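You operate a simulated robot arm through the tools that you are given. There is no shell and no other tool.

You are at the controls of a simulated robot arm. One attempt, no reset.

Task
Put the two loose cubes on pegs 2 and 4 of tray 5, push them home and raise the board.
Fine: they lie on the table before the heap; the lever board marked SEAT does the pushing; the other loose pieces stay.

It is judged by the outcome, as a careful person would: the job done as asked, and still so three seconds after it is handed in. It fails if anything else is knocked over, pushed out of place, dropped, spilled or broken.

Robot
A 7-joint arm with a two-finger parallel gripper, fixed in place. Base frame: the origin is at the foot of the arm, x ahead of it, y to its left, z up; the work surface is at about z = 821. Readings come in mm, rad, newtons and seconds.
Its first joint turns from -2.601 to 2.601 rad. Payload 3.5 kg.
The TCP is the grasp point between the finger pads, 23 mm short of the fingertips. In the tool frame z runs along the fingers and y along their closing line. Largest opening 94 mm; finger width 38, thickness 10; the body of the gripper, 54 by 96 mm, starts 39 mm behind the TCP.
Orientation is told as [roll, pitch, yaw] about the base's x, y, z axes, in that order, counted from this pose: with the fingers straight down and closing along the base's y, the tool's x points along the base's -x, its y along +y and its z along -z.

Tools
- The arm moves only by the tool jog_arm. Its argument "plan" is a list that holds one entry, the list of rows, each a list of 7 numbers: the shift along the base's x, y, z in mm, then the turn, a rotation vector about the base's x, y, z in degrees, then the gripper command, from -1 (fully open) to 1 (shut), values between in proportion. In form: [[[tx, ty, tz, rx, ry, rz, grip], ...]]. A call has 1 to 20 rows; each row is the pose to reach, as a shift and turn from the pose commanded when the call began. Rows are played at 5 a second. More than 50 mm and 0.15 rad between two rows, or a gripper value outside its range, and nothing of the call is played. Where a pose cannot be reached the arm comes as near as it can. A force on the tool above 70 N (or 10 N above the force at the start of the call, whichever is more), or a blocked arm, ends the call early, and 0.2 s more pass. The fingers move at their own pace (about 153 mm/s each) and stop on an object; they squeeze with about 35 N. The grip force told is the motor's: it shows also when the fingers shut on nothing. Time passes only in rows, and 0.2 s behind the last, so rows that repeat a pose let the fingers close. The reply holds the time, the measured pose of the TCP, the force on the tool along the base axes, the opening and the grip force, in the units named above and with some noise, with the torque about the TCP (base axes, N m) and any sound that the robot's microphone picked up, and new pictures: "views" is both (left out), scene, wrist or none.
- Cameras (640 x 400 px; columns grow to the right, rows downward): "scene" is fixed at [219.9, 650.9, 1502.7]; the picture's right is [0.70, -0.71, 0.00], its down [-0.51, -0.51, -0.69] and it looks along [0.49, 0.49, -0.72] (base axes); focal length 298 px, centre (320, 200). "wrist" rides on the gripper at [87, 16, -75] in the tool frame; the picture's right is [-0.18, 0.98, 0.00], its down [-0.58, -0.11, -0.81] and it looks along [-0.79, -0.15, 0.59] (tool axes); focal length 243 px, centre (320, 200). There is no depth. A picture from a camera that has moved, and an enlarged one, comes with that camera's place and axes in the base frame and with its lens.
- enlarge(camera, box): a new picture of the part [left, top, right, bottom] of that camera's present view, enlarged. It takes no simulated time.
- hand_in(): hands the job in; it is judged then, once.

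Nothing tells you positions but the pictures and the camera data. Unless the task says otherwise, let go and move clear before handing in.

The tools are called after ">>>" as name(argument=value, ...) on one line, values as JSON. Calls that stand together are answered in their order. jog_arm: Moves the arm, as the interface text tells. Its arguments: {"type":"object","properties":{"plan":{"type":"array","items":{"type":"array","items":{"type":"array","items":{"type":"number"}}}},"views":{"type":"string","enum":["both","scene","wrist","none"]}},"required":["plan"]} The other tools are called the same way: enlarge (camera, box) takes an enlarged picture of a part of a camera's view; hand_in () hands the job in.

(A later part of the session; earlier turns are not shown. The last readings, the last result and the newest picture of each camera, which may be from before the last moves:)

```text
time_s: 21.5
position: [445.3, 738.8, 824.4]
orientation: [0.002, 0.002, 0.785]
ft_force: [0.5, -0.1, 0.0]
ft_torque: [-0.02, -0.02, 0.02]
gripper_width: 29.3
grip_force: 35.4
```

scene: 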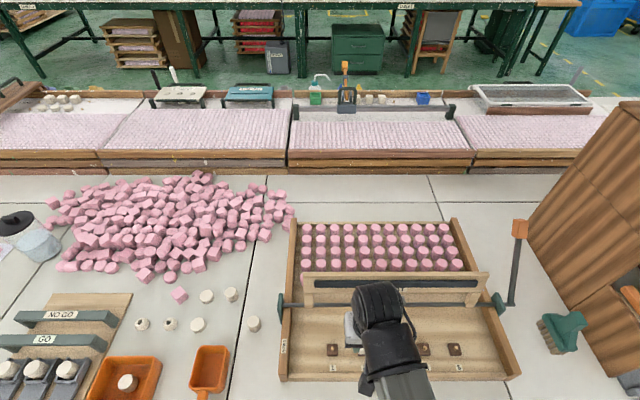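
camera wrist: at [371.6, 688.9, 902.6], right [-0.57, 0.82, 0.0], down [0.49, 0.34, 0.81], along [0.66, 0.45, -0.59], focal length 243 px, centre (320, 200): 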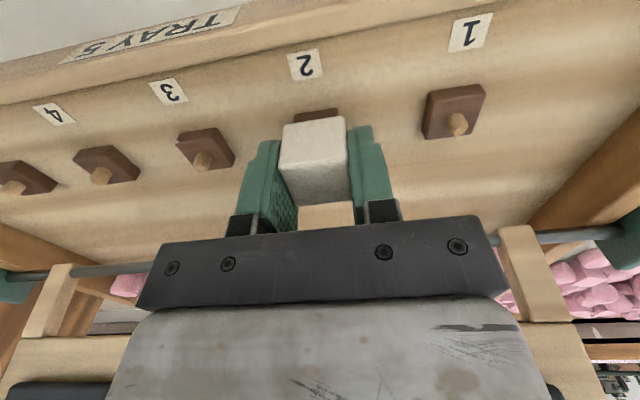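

>>> jog_arm(plan=[[[0, 0, -1, 0, 0, 0, 1], [0, 0, -2, 0, 0, 0, 1], [0, 0, -2, 0, 0, 0, 1]]], views="wrist")

>>> enlarge(camera="wrist", box=[220, 60, 420, 185])

>>> enlarge(camera="scene", box=[320, 320, 400, 370])

```text
time_s: 22.3
position: [444.9, 737.3, 823.2]
orientation: [0.0, 0.001, 0.785]
ft_force: [0.6, 0.6, 4.9]
ft_torque: [0.02, 0.04, 0.02]
gripper_width: 29.2
grip_force: 34.9
camera wrist: at [371.7, 688.5, 897.8], right [-0.57, 0.82, 0.0], down [0.49, 0.34, 0.81], along [0.66, 0.45, -0.59], focal length 243 px, centre (320, 200)
```

wrist: 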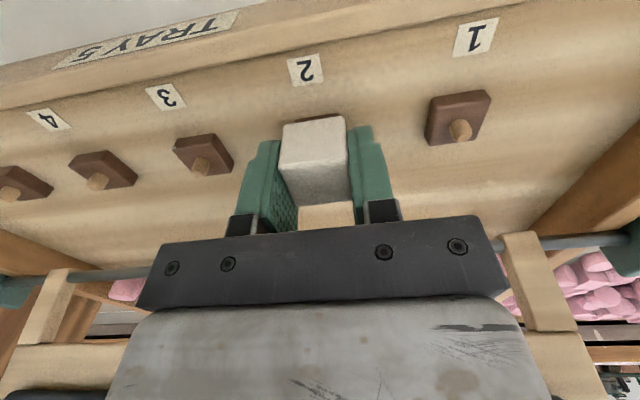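

```text
3.20 times, centred on (320, 122) of wrist
camera zoom: at [371.7, 688.5, 897.8], right [-0.57, 0.82, 0.0], down [0.49, 0.34, 0.81], along [0.66, 0.45, -0.59], focal length 776 px, centre (320, 448)
```

zoom: 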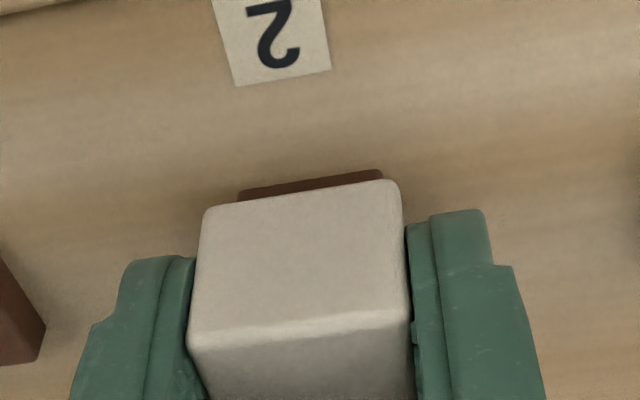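

```text
8.00 times, centred on (360, 345) of scene
camera zoom: at [219.9, 650.9, 1502.7], right [0.7, -0.71, 0.0], down [-0.51, -0.51, -0.69], along [0.49, 0.49, -0.72], focal length 2386 px, centre (0, -960)
```

zoom: 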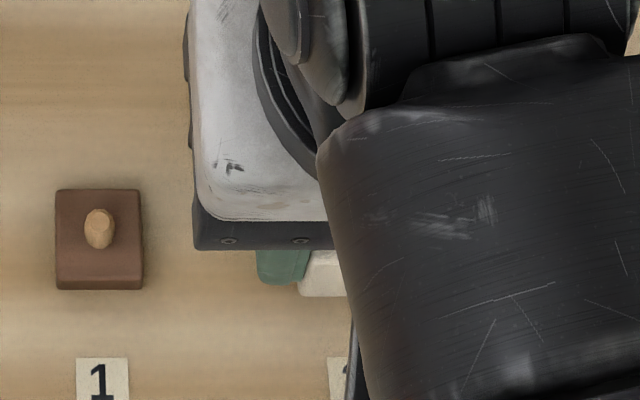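

A light contact of about 5 N has appeared. I'll look at the neighbouring pegs closely to work out peg height against how far the cube has gone down.

>>> enlarge(camera="wrist", box=[410, 80, 506, 140])

>>> enlarge(camera="wrist", box=[160, 120, 256, 180])

>>> enlarge(camera="wrist", box=[270, 100, 366, 160])

```text
6.67 times, centred on (458, 110) of wrist
camera zoom: at [371.7, 688.5, 897.8], right [-0.57, 0.82, 0.0], down [0.49, 0.34, 0.81], along [0.66, 0.45, -0.59], focal length 1618 px, centre (-600, 800)
```

zoom: 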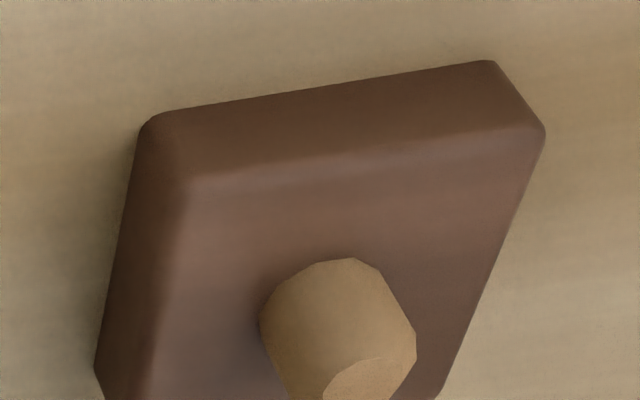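

```text
6.67 times, centred on (208, 150) of wrist
camera zoom: at [371.7, 688.5, 897.8], right [-0.57, 0.82, 0.0], down [0.49, 0.34, 0.81], along [0.66, 0.45, -0.59], focal length 1618 px, centre (1067, 533)
```

zoom: 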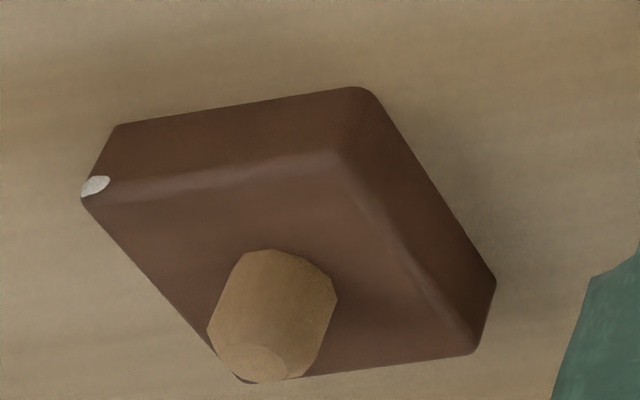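

```text
6.67 times, centred on (318, 130) of wrist
camera zoom: at [371.7, 688.5, 897.8], right [-0.57, 0.82, 0.0], down [0.49, 0.34, 0.81], along [0.66, 0.45, -0.59], focal length 1618 px, centre (333, 667)
```

zoom: 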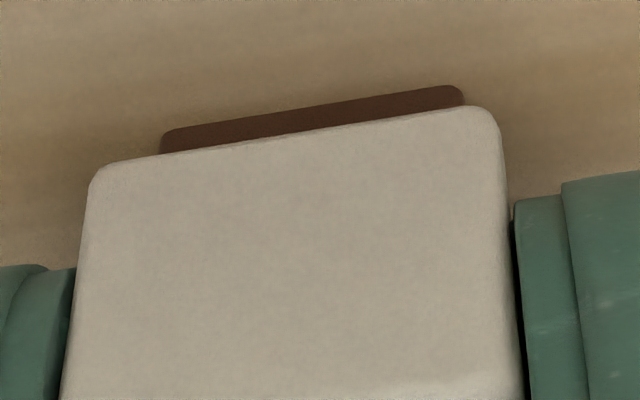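

The peg is about 9 mm tall above its plate and the cube's underside is now within 1–2 mm of the plate, so the peg is inside the cube's socket. I'll release and rise straight up to check that it stands.

>>> jog_arm(plan=[[[0, 0, 0, 0, 0, 0, -0.05], [0, 0, 0, 0, 0, 0, -0.05], [0, 0, 0, 0, 0, 0, -0.05], [0, 0, 12, 0, 0, 0, -0.05], [0, 0, 30, 0, 0, 0, -0.05], [-5, -5, 55, 0, 0, 0, -0.05], [-15, -15, 85, 0, 0, 0, -0.05], [-15, -15, 85, 0, 0, 0, -0.05]]], views="both")

>>> enlarge(camera="wrist", box=[200, 40, 440, 190])

```text
time_s: 24.1
position: [430.6, 723.7, 908.1]
orientation: [0.0, 0.002, 0.784]
ft_force: [0.4, 0.0, -0.6]
ft_torque: [0.03, 0.01, 0.0]
gripper_width: 49.5
grip_force: 0.1
camera wrist: at [356.8, 674.2, 982.6], right [-0.56, 0.83, 0.0], down [0.49, 0.34, 0.81], along [0.66, 0.45, -0.59], focal length 243 px, centre (320, 200)
```

scene: 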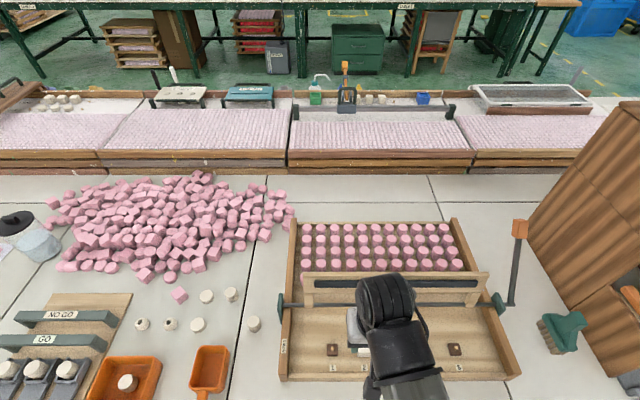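
wrist: 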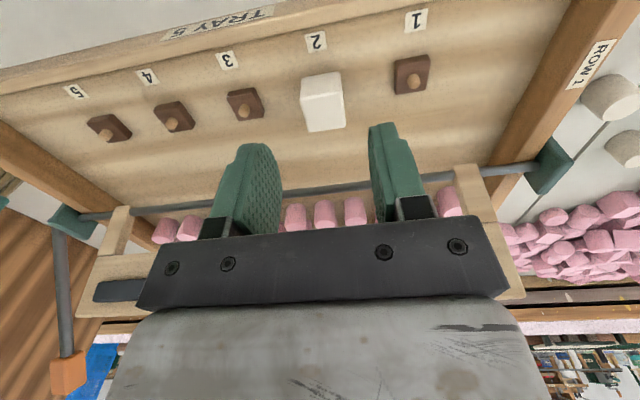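

```text
2.67 times, centred on (320, 115) of wrist
camera zoom: at [356.8, 674.2, 982.6], right [-0.56, 0.83, 0.0], down [0.49, 0.34, 0.81], along [0.66, 0.45, -0.59], focal length 647 px, centre (320, 427)
```

zoom: 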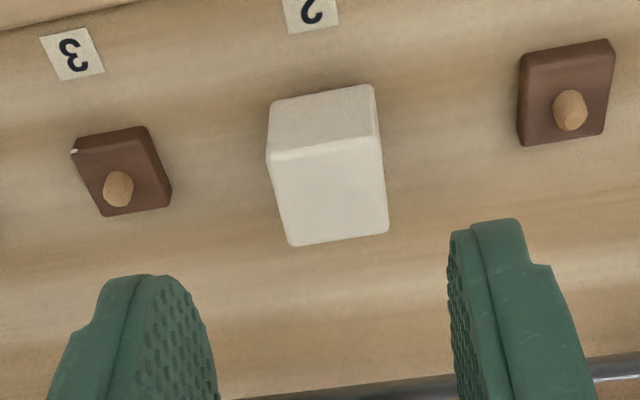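

The white cube stands upright on peg 2. Now back to the pieces for the pink cube, approaching high with the tool turned to about 79° to look at it and test the reach.

>>> jog_arm(plan=[[[-10, 16, 15, 0, 0, 3, -0.1], [-30, 48, 35, 0, 0, 7, -0.1], [-50, 80, 45, 0, 0, 11, -0.1], [-70, 112, 50, 0, 0, 15, -0.1], [-90, 145, 50, 0, 0, 19, -0.1], [-110, 177, 50, 0, 0, 23, -0.1], [-130, 209, 45, 0, 0, 27, -0.1], [-150, 241, 40, 0, 0, 31, -0.1], [-170, 274, 30, 0, 0, 34, -0.1], [-190, 306, 22, 0, 0, 34, -0.1], [-190, 306, 22, 0, 0, 34, -0.1]]], views="both")

>>> enlarge(camera="wrist", box=[200, 40, 520, 240])

>>> enlarge(camera="scene", box=[265, 270, 525, 400])

```text
time_s: 26.5
position: [240.2, 1030.5, 930.2]
orientation: [0.001, 0.002, 1.378]
ft_force: [-1.9, 1.0, 0.2]
ft_torque: [0.0, 0.02, 0.0]
gripper_width: 51.5
grip_force: 0.0
camera wrist: at [207.0, 948.0, 1005.1], right [-0.93, 0.37, 0.0], down [0.22, 0.55, 0.81], along [0.3, 0.75, -0.59], focal length 243 px, centre (320, 200)
```

scene: 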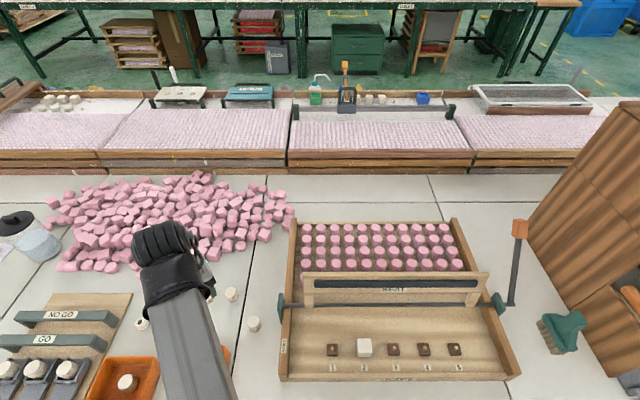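
wrist: 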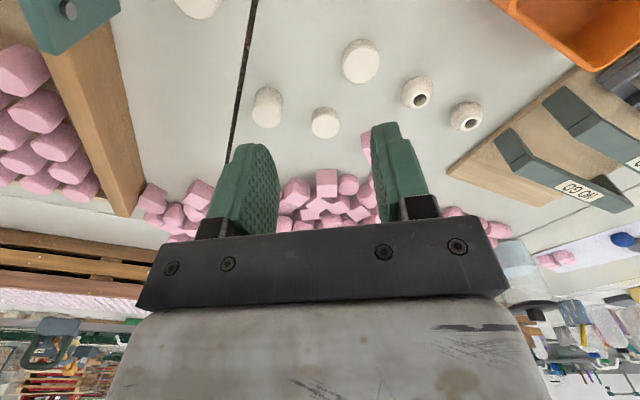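

```text
2.00 times, centred on (360, 140) of wrist
camera zoom: at [207.0, 948.0, 1005.1], right [-0.93, 0.37, 0.0], down [0.22, 0.55, 0.81], along [0.3, 0.75, -0.59], focal length 485 px, centre (240, 320)
```

zoom: 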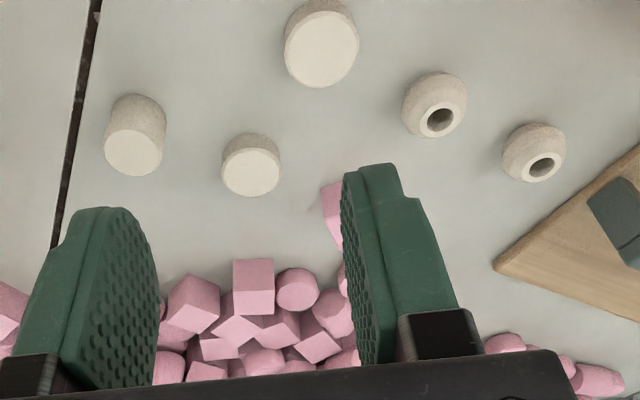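

```text
2.46 times, centred on (395, 335) of scene
camera zoom: at [219.9, 650.9, 1502.7], right [0.7, -0.71, 0.0], down [-0.51, -0.51, -0.69], along [0.49, 0.49, -0.72], focal length 734 px, centre (135, -132)
```

zoom: 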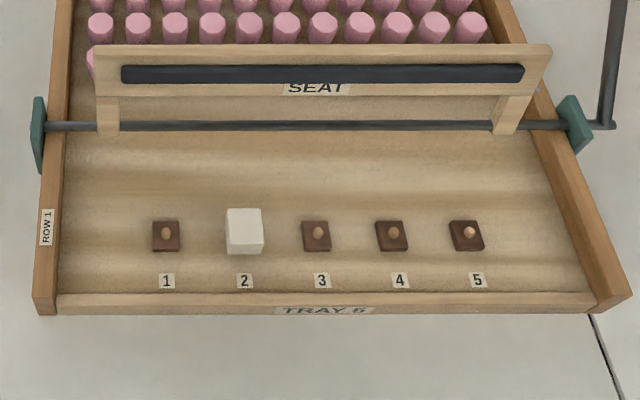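

I'll shift outward and left so the pink cube comes into view between the fingers, while checking the arm still reaches.

>>> jog_arm(plan=[[[-8, 15, -5, 0, 0, 0, -0.1], [-16, 30, -10, 0, 0, 0, -0.1], [-24, 45, -15, 0, 0, 0, -0.1], [-30, 60, -20, 0, 0, 0, -0.1], [-30, 60, -20, 0, 0, 0, -0.1]]], views="both")

>>> enlarge(camera="wrist", box=[240, 40, 480, 190])

```text
time_s: 27.7
position: [209.7, 1089.8, 908.9]
orientation: [0.001, 0.002, 1.379]
ft_force: [0.0, 0.4, -0.1]
ft_torque: [0.02, 0.0, 0.0]
gripper_width: 51.6
grip_force: 0.0
camera wrist: at [176.2, 1008.5, 984.2], right [-0.93, 0.37, 0.0], down [0.22, 0.55, 0.81], along [0.3, 0.75, -0.59], focal length 243 px, centre (320, 200)
```

scene: 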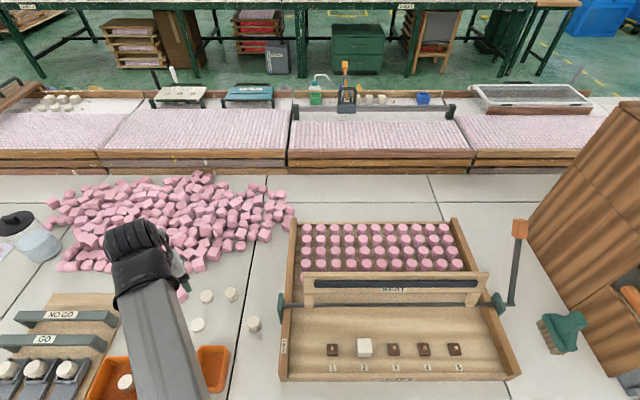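
wrist: 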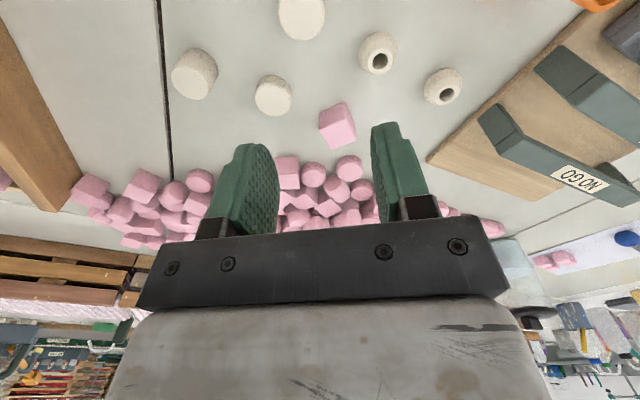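

```text
2.67 times, centred on (360, 115) of wrist
camera zoom: at [176.2, 1008.5, 984.2], right [-0.93, 0.37, 0.0], down [0.22, 0.55, 0.81], along [0.3, 0.75, -0.59], focal length 647 px, centre (213, 427)
```

zoom: 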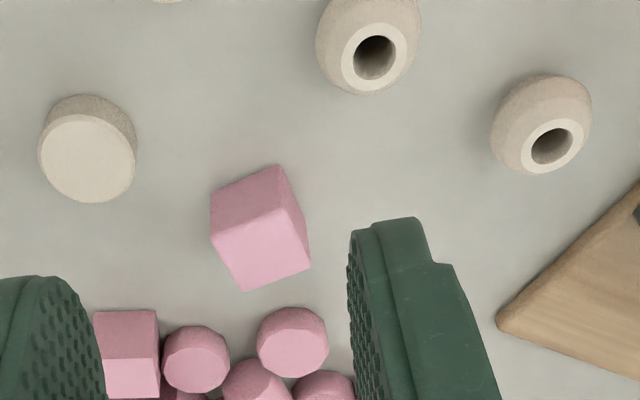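

Good, the pink cube is in view: centre near (217.5, 1163.5), turned to about 92.6°, radius about 1184. I'll turn the tool to match and extend towards it at height, checking tracking before descending.

>>> jog_arm(plan=[[[1.5, 15, -6, 0, 0, 4, -0.1], [3, 30, -12, 0, 0, 8, -0.1], [5, 45, -20, 0, 0, 12, -0.1], [6, 58, -28, 0, 0, 13.6, -0.1], [6, 58, -35, 0, 0, 13.6, -0.1], [6, 58, -35, 0, 0, 13.6, -0.1]]], views="both")

>>> enlarge(camera="wrist", box=[200, 60, 440, 210])

```text
time_s: 29.1
position: [216.0, 1147.0, 874.3]
orientation: [-0.001, 0.002, 1.616]
ft_force: [-0.2, 0.1, 0.4]
ft_torque: [0.04, 0.02, 0.0]
gripper_width: 51.7
grip_force: 0.1
camera wrist: at [203.4, 1059.8, 949.1], right [-0.99, 0.14, 0.0], down [0.08, 0.59, 0.81], along [0.11, 0.8, -0.59], focal length 243 px, centre (320, 200)
```

scene: 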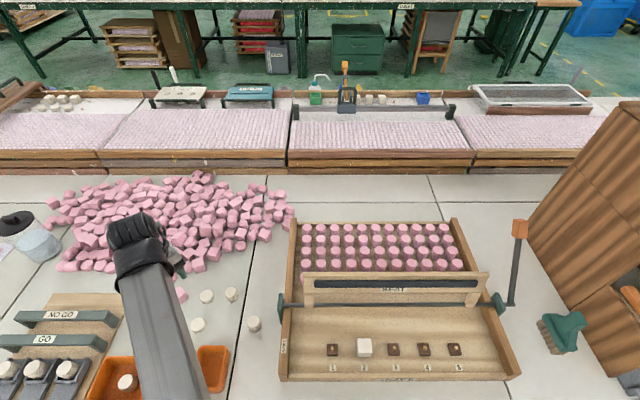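
wrist: 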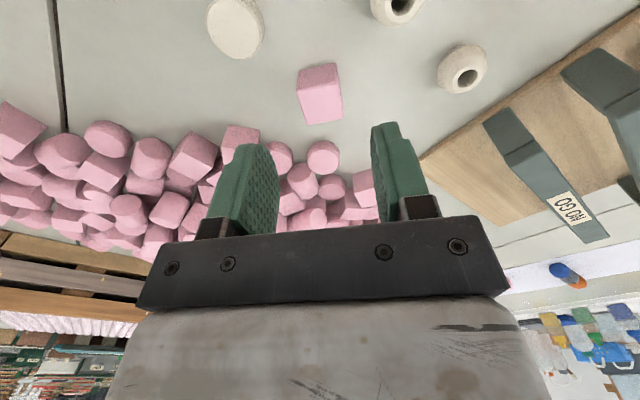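

```text
2.67 times, centred on (320, 135) of wrist
camera zoom: at [203.4, 1059.8, 949.1], right [-0.99, 0.14, 0.0], down [0.08, 0.59, 0.81], along [0.11, 0.8, -0.59], focal length 647 px, centre (320, 373)
```

zoom: 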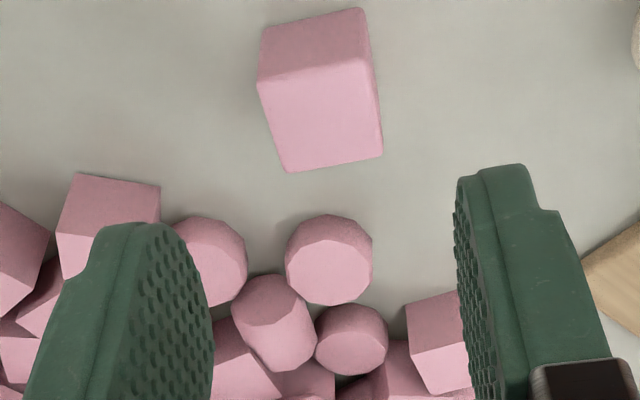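

The arm tracks fine out here with the tool straight down. I'll centre over the pink cube at z of about 828, with the tips still above it, and verify.

>>> jog_arm(plan=[[[0.6, 8, -10, 0, 0, 1, -0.1], [1.2, 16.4, -22, 0, 0, 1, -0.1], [1.2, 16.4, -34, 0, 0, 1, -0.1], [1.2, 16.4, -45, 0, 0, 1, -0.1], [1.2, 16.4, -45, 0, 0, 1, -0.1]]], views="both")

>>> enlarge(camera="wrist", box=[200, 60, 440, 210])

```text
time_s: 30.3
position: [216.8, 1164.8, 831.4]
orientation: [0.0, 0.001, 1.633]
ft_force: [-1.1, 0.0, -0.4]
ft_torque: [0.04, -0.03, 0.06]
gripper_width: 51.7
grip_force: 0.1
camera wrist: at [206.2, 1076.6, 905.3], right [-0.99, 0.12, 0.0], down [0.07, 0.59, 0.81], along [0.1, 0.8, -0.59], focal length 243 px, centre (320, 200)
```

scene: 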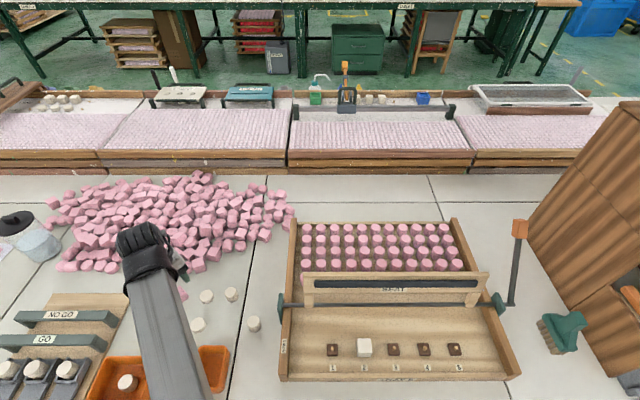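
wrist: 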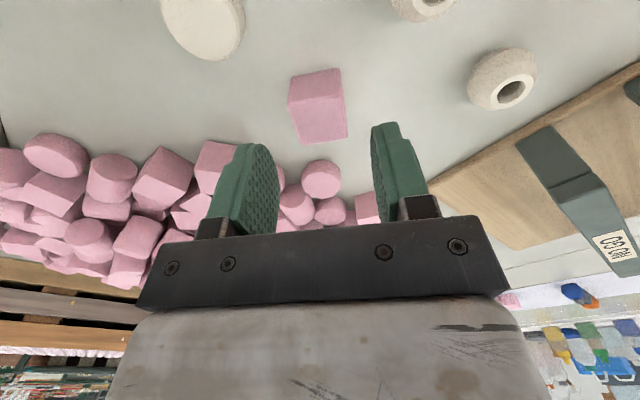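

```text
2.67 times, centred on (320, 135) of wrist
camera zoom: at [206.2, 1076.6, 905.3], right [-0.99, 0.12, 0.0], down [0.07, 0.59, 0.81], along [0.1, 0.8, -0.59], focal length 647 px, centre (320, 373)
```

zoom: 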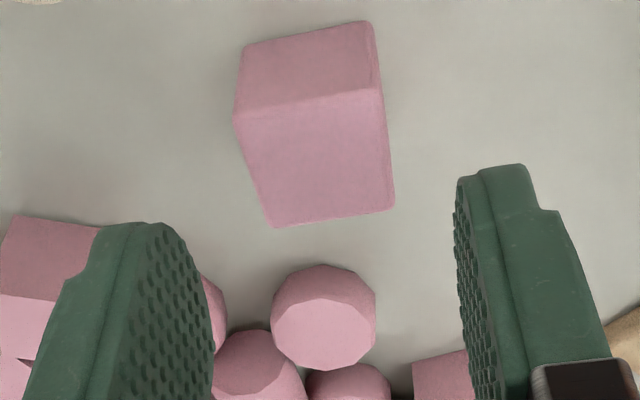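

Aligned within half a millimetre. I'll descend 46 mm straddling the pink cube and close on it.

>>> jog_arm(plan=[[[0, 0, -12, 0, 0, 1, -0.1], [0, 0, -24, 0, 0, 1, -0.1], [0, 0, -34, 0, 0, 1, -0.1], [0, 0, -41, 0, 0, 1, -0.1], [0, 0, -46, 0, 0, 1, -0.1], [0, 0, -46, 0, 0, 1, -0.1], [0, 0, -46, 0, 0, 1, 1], [0, 0, -46, 0, 0, 1, 1], [0, 0, -46, 0, 0, 1, 1]]], views="wrist")

>>> enlarge(camera="wrist", box=[200, 60, 440, 210])

```text
time_s: 32.3
position: [218.2, 1164.6, 784.0]
orientation: [0.0, 0.002, 1.653]
ft_force: [-0.7, -0.8, -0.3]
ft_torque: [-0.03, 0.03, 0.01]
gripper_width: 29.2
grip_force: 35.3
camera wrist: at [208.0, 1076.4, 858.6], right [-0.99, 0.1, 0.0], down [0.06, 0.59, 0.81], along [0.08, 0.8, -0.59], focal length 243 px, centre (320, 200)
```

wrist: 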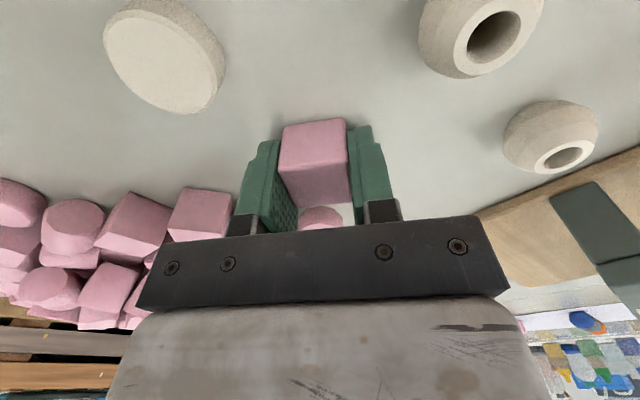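

```text
2.67 times, centred on (320, 135) of wrist
camera zoom: at [208.0, 1076.4, 858.6], right [-0.99, 0.1, 0.0], down [0.06, 0.59, 0.81], along [0.08, 0.8, -0.59], focal length 647 px, centre (320, 373)
```

zoom: 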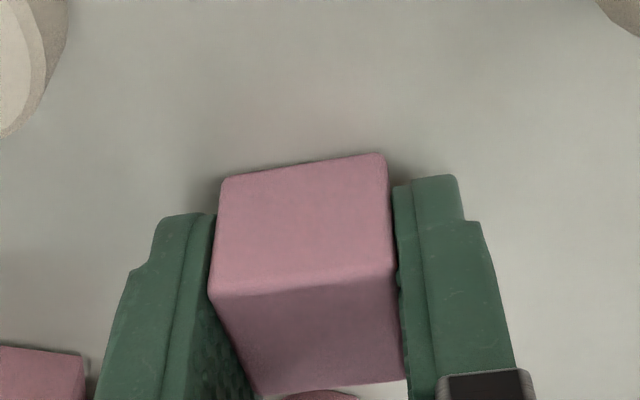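

>>> enlarge(camera="wrist", box=[220, 60, 420, 185])

>>> enlarge(camera="wrist", box=[270, 100, 366, 160])

```text
3.20 times, centred on (320, 122) of wrist
camera zoom: at [208.0, 1076.4, 858.6], right [-0.99, 0.1, 0.0], down [0.06, 0.59, 0.81], along [0.08, 0.8, -0.59], focal length 776 px, centre (320, 448)
```

zoom: 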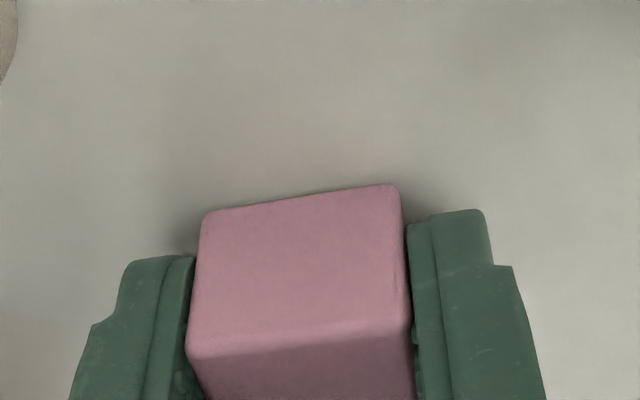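

```text
6.67 times, centred on (318, 130) of wrist
camera zoom: at [208.0, 1076.4, 858.6], right [-0.99, 0.1, 0.0], down [0.06, 0.59, 0.81], along [0.08, 0.8, -0.59], focal length 1618 px, centre (333, 667)
```

zoom: 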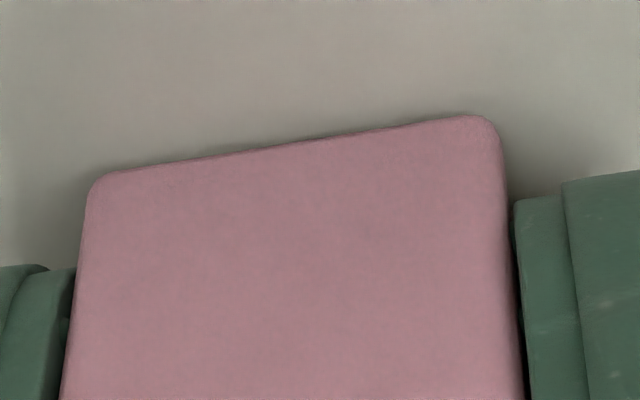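

The pink cube is held (29.2 mm, 35 N), sitting about 27 mm below the TCP at its underside. I'll lift it and carry it round the front of the tray, high over the wall, to a hover just short of peg 4.

>>> jog_arm(plan=[[[0, 0, 12, 0, 0, 0, 1], [0, -3, 35, 0, 0, 0, 1], [0, -15, 70, 0, 0, 0, 1], [2, -40, 105, 0, 0, 0, 1], [5, -75, 125, 0, 0, 0, 1], [9, -112, 135, 0, 0, -5, 1], [15, -150, 140, 0, 0, -10, 1], [28, -188, 140, 0, 0, -15, 1], [44, -224, 140, 0, 0, -20, 1], [60, -260, 140, 0, 0, -25, 1], [76, -297, 140, 0, 0, -30, 1], [93, -332, 140, 0, 0, -34, 1], [112, -364, 140, 0, 0, -38, 1], [138, -390, 140, 0, 0, -42, 1], [166, -415, 140, 0, 0, -46, 1], [195, -440, 140, 0, 0, -49.7, 1], [225, -463, 135, 0, 0, -49.7, 1], [255, -487, 125, 0, 0, -49.7, 1], [285, -512, 112, 0, 0, -49.7, 1], [313, -537, 100, 0, 0, -49.7, 1]]], views="both")

>>> enlarge(camera="wrist", box=[200, 40, 440, 190])

```text
time_s: 36.5
position: [531.6, 627.5, 884.0]
orientation: [-0.001, 0.003, 0.783]
ft_force: [-0.2, -0.1, 0.3]
ft_torque: [0.0, -0.02, -0.02]
gripper_width: 29.0
grip_force: 35.1
camera wrist: at [459.2, 577.9, 958.9], right [-0.56, 0.83, 0.0], down [0.49, 0.33, 0.81], along [0.67, 0.45, -0.59], focal length 243 px, centre (320, 200)
```

scene: 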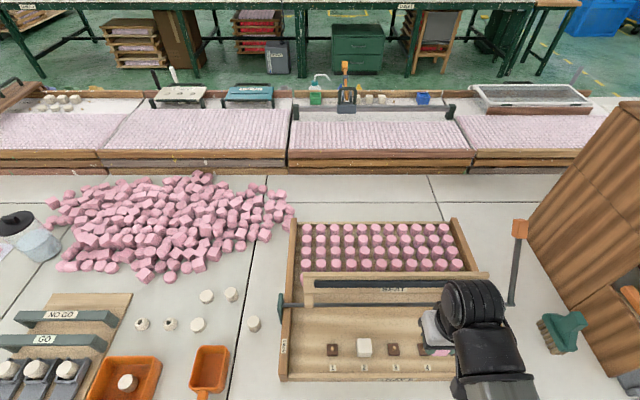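
wrist: 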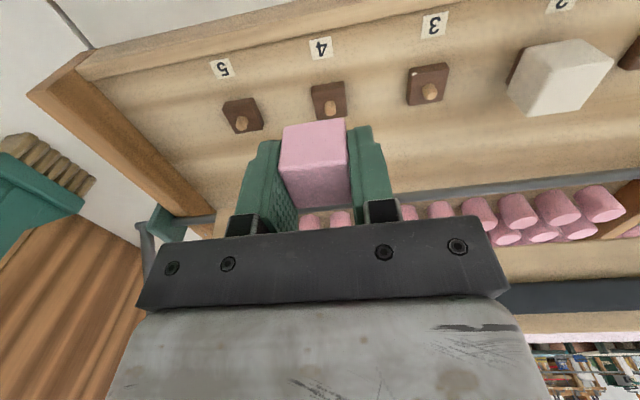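

```text
2.67 times, centred on (320, 115) of wrist
camera zoom: at [459.2, 577.9, 958.9], right [-0.56, 0.83, 0.0], down [0.49, 0.33, 0.81], along [0.67, 0.45, -0.59], focal length 647 px, centre (320, 427)
```

zoom: 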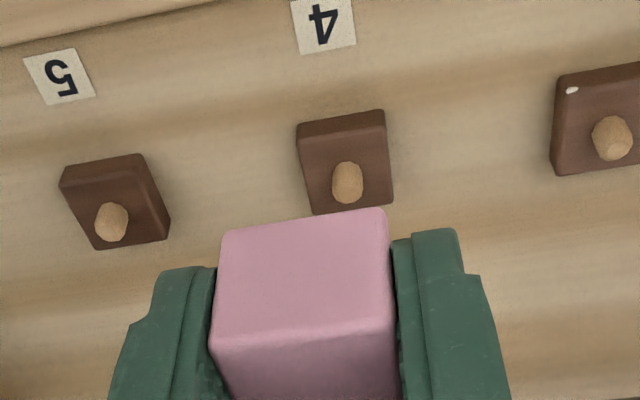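

Relative to the tool, peg 4 is offset by about (7.9, 13.8) from the TCP. I'll centre over it with the cube's underside still above the peg, then recheck using pegs 3 and 5 on either side.

>>> jog_arm(plan=[[[4, 7, -5, 0, 0, 0, 1], [7.9, 13.8, -15, 0, 0, 0, 1], [7.9, 13.8, -28, 0, 0, 0, 1], [7.9, 13.8, -39, 0, 0, 0, 1], [7.9, 13.8, -39, 0, 0, 0, 1]]], views="wrist")

>>> enlarge(camera="wrist", box=[160, 50, 480, 250])

>>> enlarge(camera="wrist", box=[220, 60, 420, 185])

```text
time_s: 37.7
position: [538.5, 640.1, 844.7]
orientation: [0.0, 0.001, 0.784]
ft_force: [-0.1, 1.2, -0.2]
ft_torque: [0.03, 0.0, 0.03]
gripper_width: 29.1
grip_force: 35.5
camera wrist: at [465.0, 591.1, 919.6], right [-0.56, 0.83, 0.0], down [0.49, 0.33, 0.81], along [0.67, 0.45, -0.59], focal length 243 px, centre (320, 200)
```

wrist: 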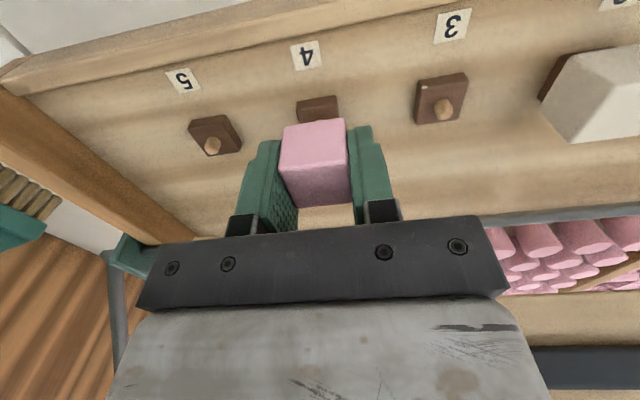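

```text
2.00 times, centred on (320, 150) of wrist
camera zoom: at [465.0, 591.1, 919.6], right [-0.56, 0.83, 0.0], down [0.49, 0.33, 0.81], along [0.67, 0.45, -0.59], focal length 485 px, centre (320, 300)
```

zoom: 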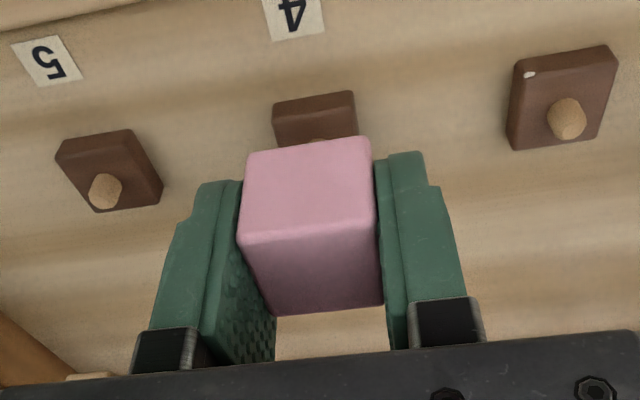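

```text
3.20 times, centred on (320, 122) of wrist
camera zoom: at [465.0, 591.1, 919.6], right [-0.56, 0.83, 0.0], down [0.49, 0.33, 0.81], along [0.67, 0.45, -0.59], focal length 776 px, centre (320, 448)
```

zoom: 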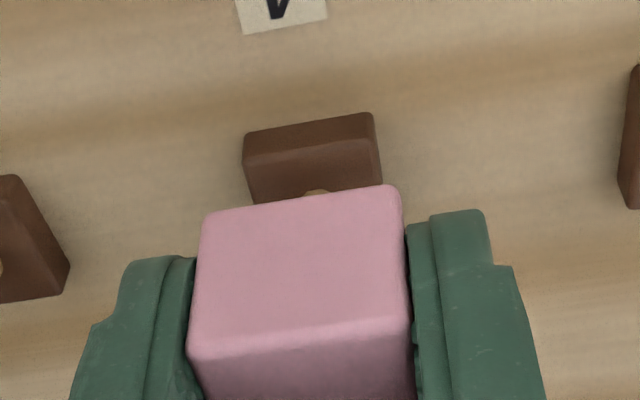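

Pegs 3 and 5 put peg 4 about (2.5, 1.3) further on. I'll apply that and come down another 10 mm, then recheck.

>>> jog_arm(plan=[[[2.6, 1.4, 0, 0, 0, 0, 1], [2.6, 1.4, -5, 0, 0, 0, 1], [2.6, 1.4, -9, 0, 0, 0, 1], [2.6, 1.4, -9, 0, 0, 0, 1]]], views="wrist")

>>> enlarge(camera="wrist", box=[160, 50, 480, 250])

>>> enlarge(camera="wrist", box=[220, 60, 420, 185])

```text
time_s: 38.7
position: [540.3, 642.1, 836.3]
orientation: [0.001, 0.001, 0.784]
ft_force: [-0.3, 0.1, -1.2]
ft_torque: [-0.06, -0.02, 0.0]
gripper_width: 28.9
grip_force: 35.3
camera wrist: at [467.0, 592.4, 911.0], right [-0.56, 0.83, 0.0], down [0.49, 0.33, 0.81], along [0.67, 0.45, -0.59], focal length 243 px, centre (320, 200)
```

wrist: 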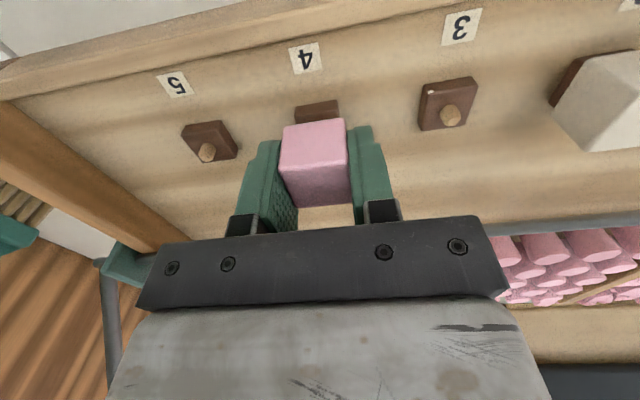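

```text
2.00 times, centred on (320, 150) of wrist
camera zoom: at [467.0, 592.4, 911.0], right [-0.56, 0.83, 0.0], down [0.49, 0.33, 0.81], along [0.67, 0.45, -0.59], focal length 485 px, centre (320, 300)
```

zoom: 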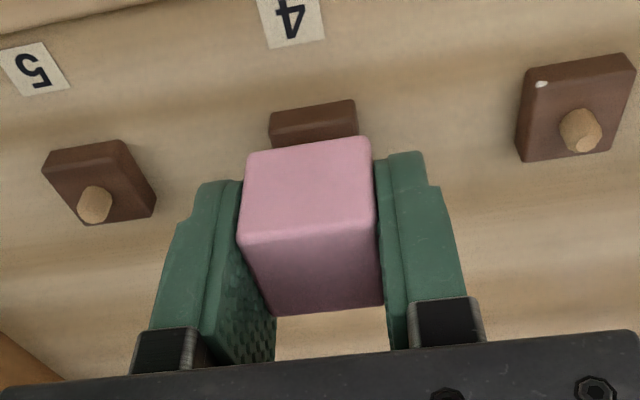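

```text
3.20 times, centred on (320, 122) of wrist
camera zoom: at [467.0, 592.4, 911.0], right [-0.56, 0.83, 0.0], down [0.49, 0.33, 0.81], along [0.67, 0.45, -0.59], focal length 776 px, centre (320, 448)
```

zoom: 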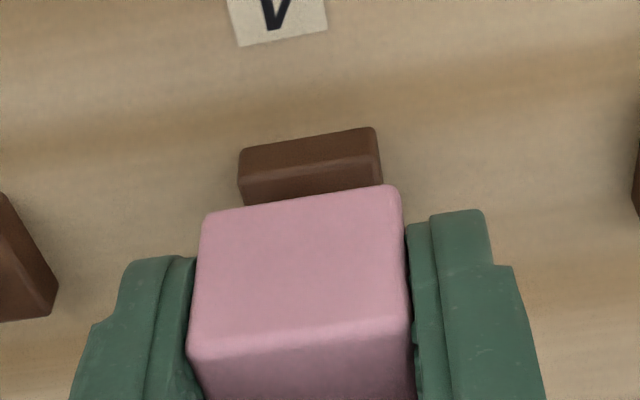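

Now within a millimetre. I'll make a final small correction and lower slowly, watching for early contact, which would mean the peg missed the socket.

>>> jog_arm(plan=[[[0.8, -0.1, 0, 0, 0, 0, 1], [0.8, -0.1, -2, 0, 0, 0, 1], [0.8, -0.1, -4, 0, 0, 0, 1], [0.8, -0.1, -5, 0, 0, 0, 1], [0.8, -0.1, -5, 0, 0, 0, 1]]], views="none")

```text
time_s: 39.9
position: [540.9, 643.4, 831.4]
orientation: [-0.001, 0.001, 0.782]
ft_force: [0.7, -0.1, 0.0]
ft_torque: [0.01, 0.03, -0.01]
gripper_width: 28.9
grip_force: 34.8
```

>>> jog_arm(plan=[[[0, 0, -1, 0, 0, 0, 1], [0, 0, -2, 0, 0, 0, 1], [0, 0, -3, 0, 0, 0, 1], [0, 0, -3, 0, 0, 0, 1]]], views="none")

```text
time_s: 40.9
position: [542.3, 640.8, 829.0]
orientation: [0.001, 0.002, 0.785]
ft_force: [0.3, 0.9, -1.2]
ft_torque: [-0.01, 0.03, 0.02]
gripper_width: 29.1
grip_force: 35.4
```

>>> jog_arm(plan=[[[0, 0, -1, 0, 0, 0, 1], [0, 0, -2, 0, 0, 0, 1], [0, 0, -3, 0, 0, 0, 1], [0, 0, -3, 0, 0, 0, 1]]], views="wrist")

>>> enlarge(camera="wrist", box=[220, 60, 420, 185])

```text
time_s: 41.9
position: [541.1, 643.3, 825.2]
orientation: [0.0, 0.001, 0.782]
ft_force: [-1.0, 0.5, -0.4]
ft_torque: [0.02, 0.03, 0.02]
gripper_width: 29.1
grip_force: 34.8
camera wrist: at [468.1, 592.5, 899.6], right [-0.56, 0.83, 0.0], down [0.49, 0.33, 0.81], along [0.67, 0.45, -0.59], focal length 243 px, centre (320, 200)
```

wrist: 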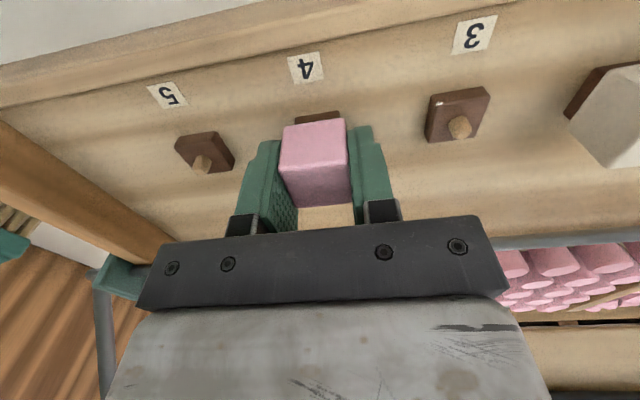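

```text
3.20 times, centred on (320, 122) of wrist
camera zoom: at [468.1, 592.5, 899.6], right [-0.56, 0.83, 0.0], down [0.49, 0.33, 0.81], along [0.67, 0.45, -0.59], focal length 776 px, centre (320, 448)
```

zoom: 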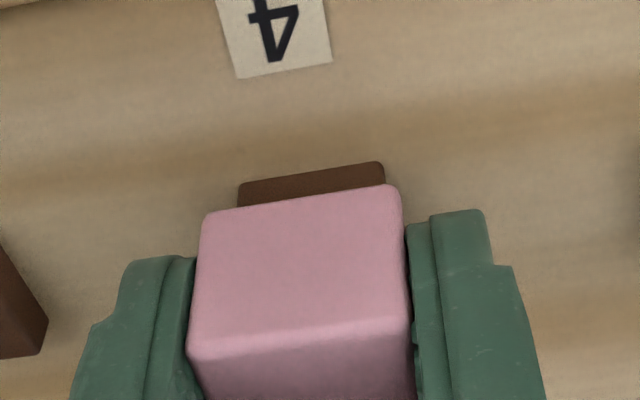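

No early contact, so the peg is entering the socket. I'll continue in small steps until a light contact like the first cube's.

>>> jog_arm(plan=[[[0, 0, -1, 0, 0, 0, 1], [0, 0, -2, 0, 0, 0, 1], [0, 0, -2, 0, 0, 0, 1]]], views="none")

```text
time_s: 42.7
position: [541.6, 640.7, 822.9]
orientation: [0.0, 0.001, 0.785]
ft_force: [-0.7, 1.1, -0.7]
ft_torque: [-0.02, 0.02, 0.0]
gripper_width: 29.3
grip_force: 34.3
```

>>> jog_arm(plan=[[[0, 0, -0.7, 0, 0, 0, 1], [0, 0, -1.5, 0, 0, 0, 1], [0, 0, -1.5, 0, 0, 0, 1]]], views="wrist")

>>> enlarge(camera="wrist", box=[220, 60, 420, 185])

```text
time_s: 43.5
position: [540.8, 641.9, 822.0]
orientation: [0.0, 0.003, 0.783]
ft_force: [0.1, -0.4, 4.1]
ft_torque: [0.02, 0.0, 0.02]
gripper_width: 29.2
grip_force: 35.0
camera wrist: at [468.2, 591.9, 896.1], right [-0.56, 0.83, 0.0], down [0.49, 0.33, 0.81], along [0.67, 0.45, -0.59], focal length 243 px, centre (320, 200)
```

wrist: 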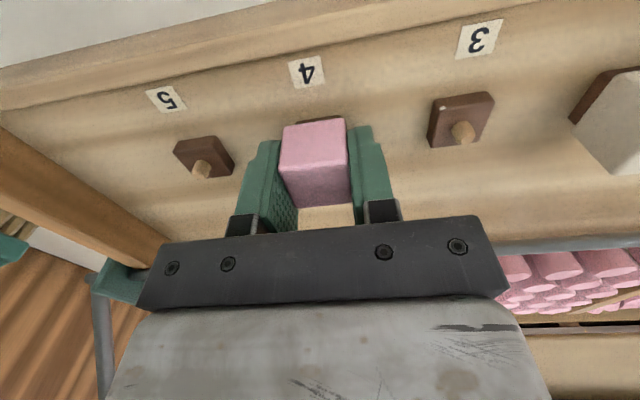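

```text
3.20 times, centred on (320, 122) of wrist
camera zoom: at [468.2, 591.9, 896.1], right [-0.56, 0.83, 0.0], down [0.49, 0.33, 0.81], along [0.67, 0.45, -0.59], focal length 776 px, centre (320, 448)
```

zoom: 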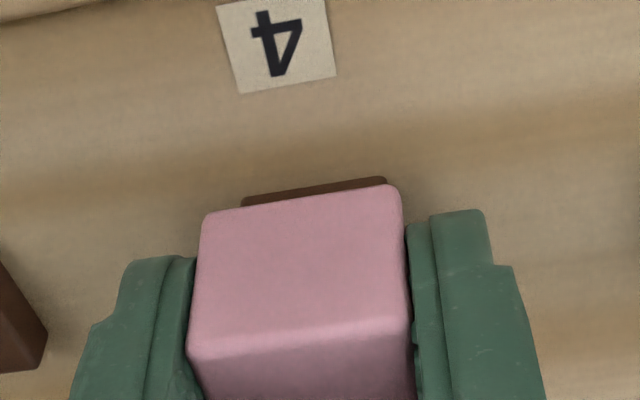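

Same light contact (4 N) and same look as the first cube. Releasing and rising straight up.

>>> jog_arm(plan=[[[0, 0, 0, 0, 0, 0, -0.05], [0, 0, 0, 0, 0, 0, -0.05], [0, 0, 0, 0, 0, 0, -0.05], [0, 0, 12, 0, 0, 0, -0.05], [0, 0, 30, 0, 0, 0, -0.05], [-10, -10, 60, 0, 0, 0, -0.05], [-30, -30, 95, 0, 0, 0, -0.05], [-50, -50, 130, 0, 0, 0, -0.05], [-50, -50, 130, 0, 0, 0, -0.05]]], views="both")

>>> enlarge(camera="wrist", box=[0, 0, 400, 250])

```text
time_s: 45.5
position: [491.9, 593.2, 952.9]
orientation: [0.0, 0.001, 0.785]
ft_force: [0.1, 0.4, 0.0]
ft_torque: [0.0, 0.05, 0.0]
gripper_width: 49.2
grip_force: 0.1
camera wrist: at [417.3, 543.3, 1028.1], right [-0.56, 0.83, 0.0], down [0.49, 0.34, 0.81], along [0.67, 0.45, -0.59], focal length 243 px, centre (320, 200)
```

scene: 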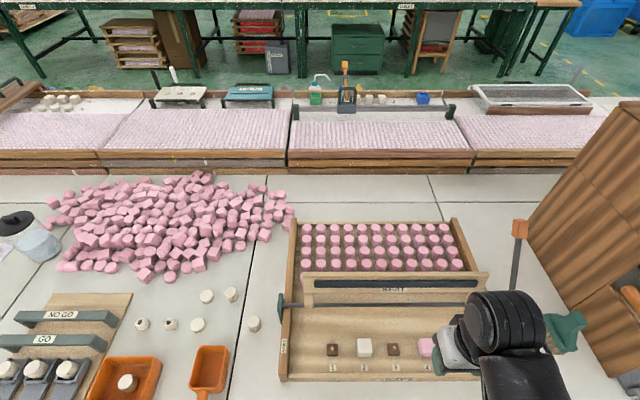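
wrist: 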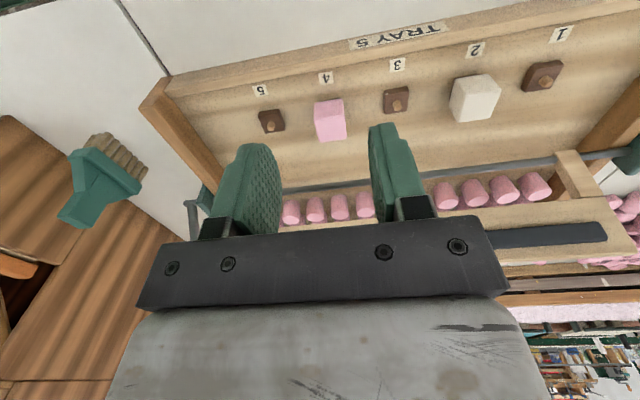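

```text
1.60 times, centred on (200, 125) of wrist
camera zoom: at [417.3, 543.3, 1028.1], right [-0.56, 0.83, 0.0], down [0.49, 0.34, 0.81], along [0.67, 0.45, -0.59], focal length 388 px, centre (512, 320)
```

zoom: 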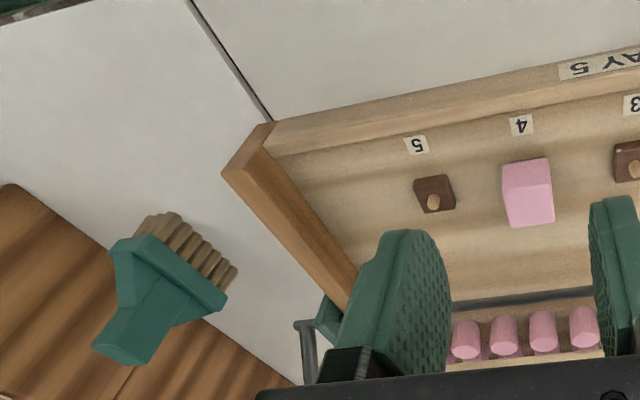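

Both cubes are on pegs 2 and 4. From the views, the lever knob is near (832, 627, 977), its pivot near (765, 550, 820), with about 180 mm clear to the wooden cabinet. I'll rise and move over near the knob for a close look.

>>> jog_arm(plan=[[[0, 0, 25, 0, 0, 0, -0.05], [0, 0, 55, 0, 0, 0, -0.05], [15, 0, 85, 0, 0, 0, -0.05], [45, 2, 104, 0, 0, 0, -0.3], [80, 5, 104, 0, 0, 0, -0.3], [116, 8, 104, 0, 0, 0, -0.3], [152, 10, 104, 0, 0, 0, -0.3], [188, 12, 104, 0, 0, 0, -0.3], [224, 14, 104, 0, 0, 0, -0.5], [260, 16, 104, 0, 0, 0, -0.5], [295, 18, 104, 0, 0, 0, -0.5], [295, 18, 104, 0, 0, 0, -0.5]]], views="both")

>>> enlarge(camera="wrist", box=[160, 20, 480, 220])

>>> enlarge(camera="scene", box=[265, 260, 525, 400])

```text
time_s: 48.1
position: [788.6, 610.9, 1055.4]
orientation: [0.0, 0.002, 0.784]
ft_force: [-0.2, -0.1, -0.5]
ft_torque: [0.02, 0.05, -0.01]
gripper_width: 70.6
grip_force: 0.0
camera wrist: at [714.5, 560.4, 1128.6], right [-0.56, 0.83, 0.0], down [0.49, 0.33, 0.81], along [0.67, 0.45, -0.59], focal length 243 px, centre (320, 200)
```

scene: 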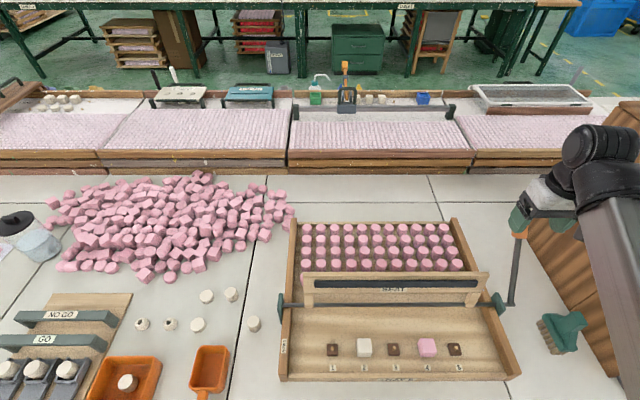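
wrist: 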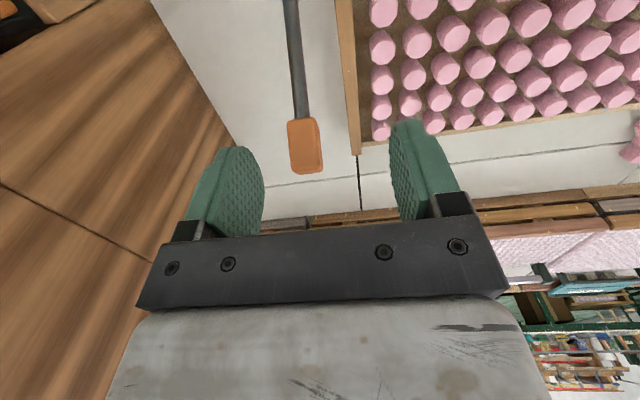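

```text
2.00 times, centred on (320, 120) of wrist
camera zoom: at [714.5, 560.4, 1128.6], right [-0.56, 0.83, 0.0], down [0.49, 0.33, 0.81], along [0.67, 0.45, -0.59], focal length 485 px, centre (320, 360)
```

zoom: 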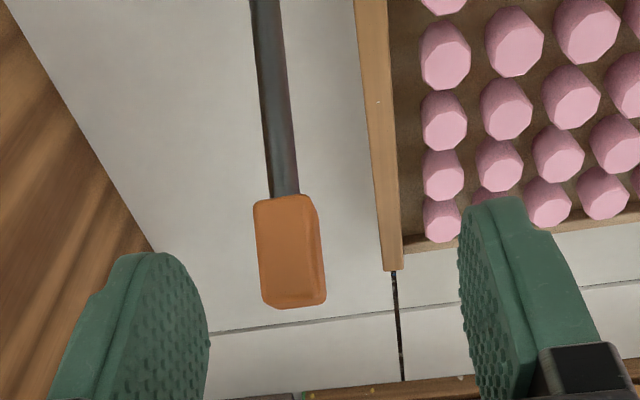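

```text
2.46 times, centred on (395, 330) of scene
camera zoom: at [219.9, 650.9, 1502.7], right [0.7, -0.71, 0.0], down [-0.51, -0.51, -0.69], along [0.49, 0.49, -0.72], focal length 734 px, centre (135, -120)
```

zoom: 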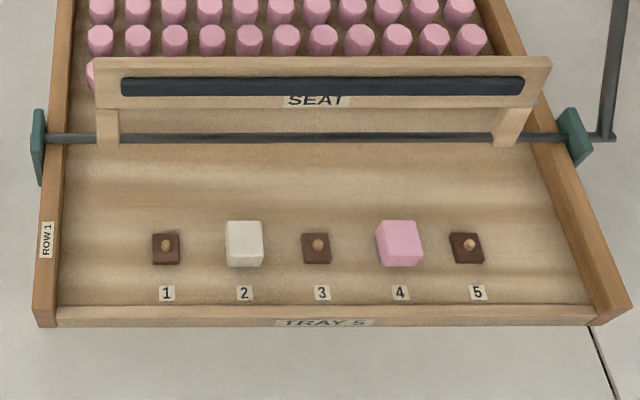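

The board, cubes and lever are all clearly visible. The knob fixes at about (831.5, 626, 977). I'll move closer above it to refine the sideways alignment before gripping.

>>> jog_arm(plan=[[[10, 1, -5, 0, 0, 0, -0.5], [20, 2, -12, 0, 0, 0, -0.5], [31, 3, -24, 0, 0, 0, -0.5], [31, 3, -24, 0, 0, 0, -0.5]]], views="wrist")

>>> enlarge(camera="wrist", box=[200, 60, 440, 210])

```text
time_s: 49.1
position: [818.1, 611.8, 1030.6]
orientation: [0.0, 0.003, 0.784]
ft_force: [0.5, 0.6, 0.0]
ft_torque: [0.0, 0.01, -0.02]
gripper_width: 70.6
grip_force: 0.1
camera wrist: at [744.9, 562.7, 1105.0], right [-0.56, 0.83, 0.0], down [0.49, 0.33, 0.81], along [0.67, 0.45, -0.59], focal length 243 px, centre (320, 200)
```

wrist: 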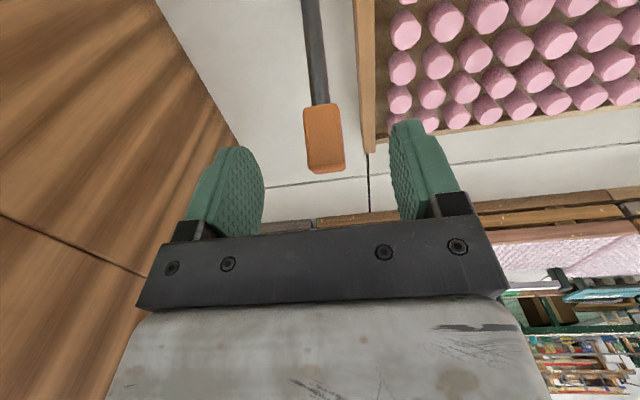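

```text
2.67 times, centred on (320, 135) of wrist
camera zoom: at [744.9, 562.7, 1105.0], right [-0.56, 0.83, 0.0], down [0.49, 0.33, 0.81], along [0.67, 0.45, -0.59], focal length 647 px, centre (320, 373)
```

zoom: 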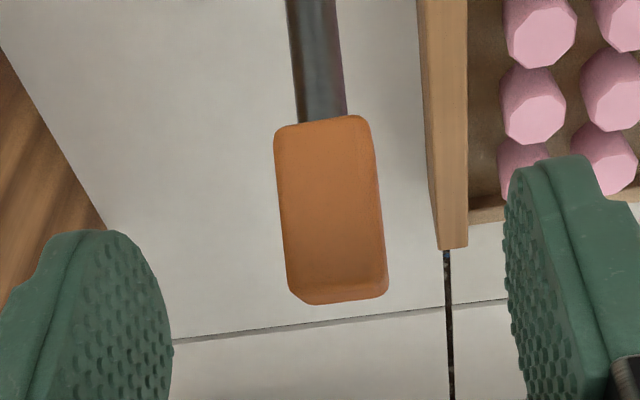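

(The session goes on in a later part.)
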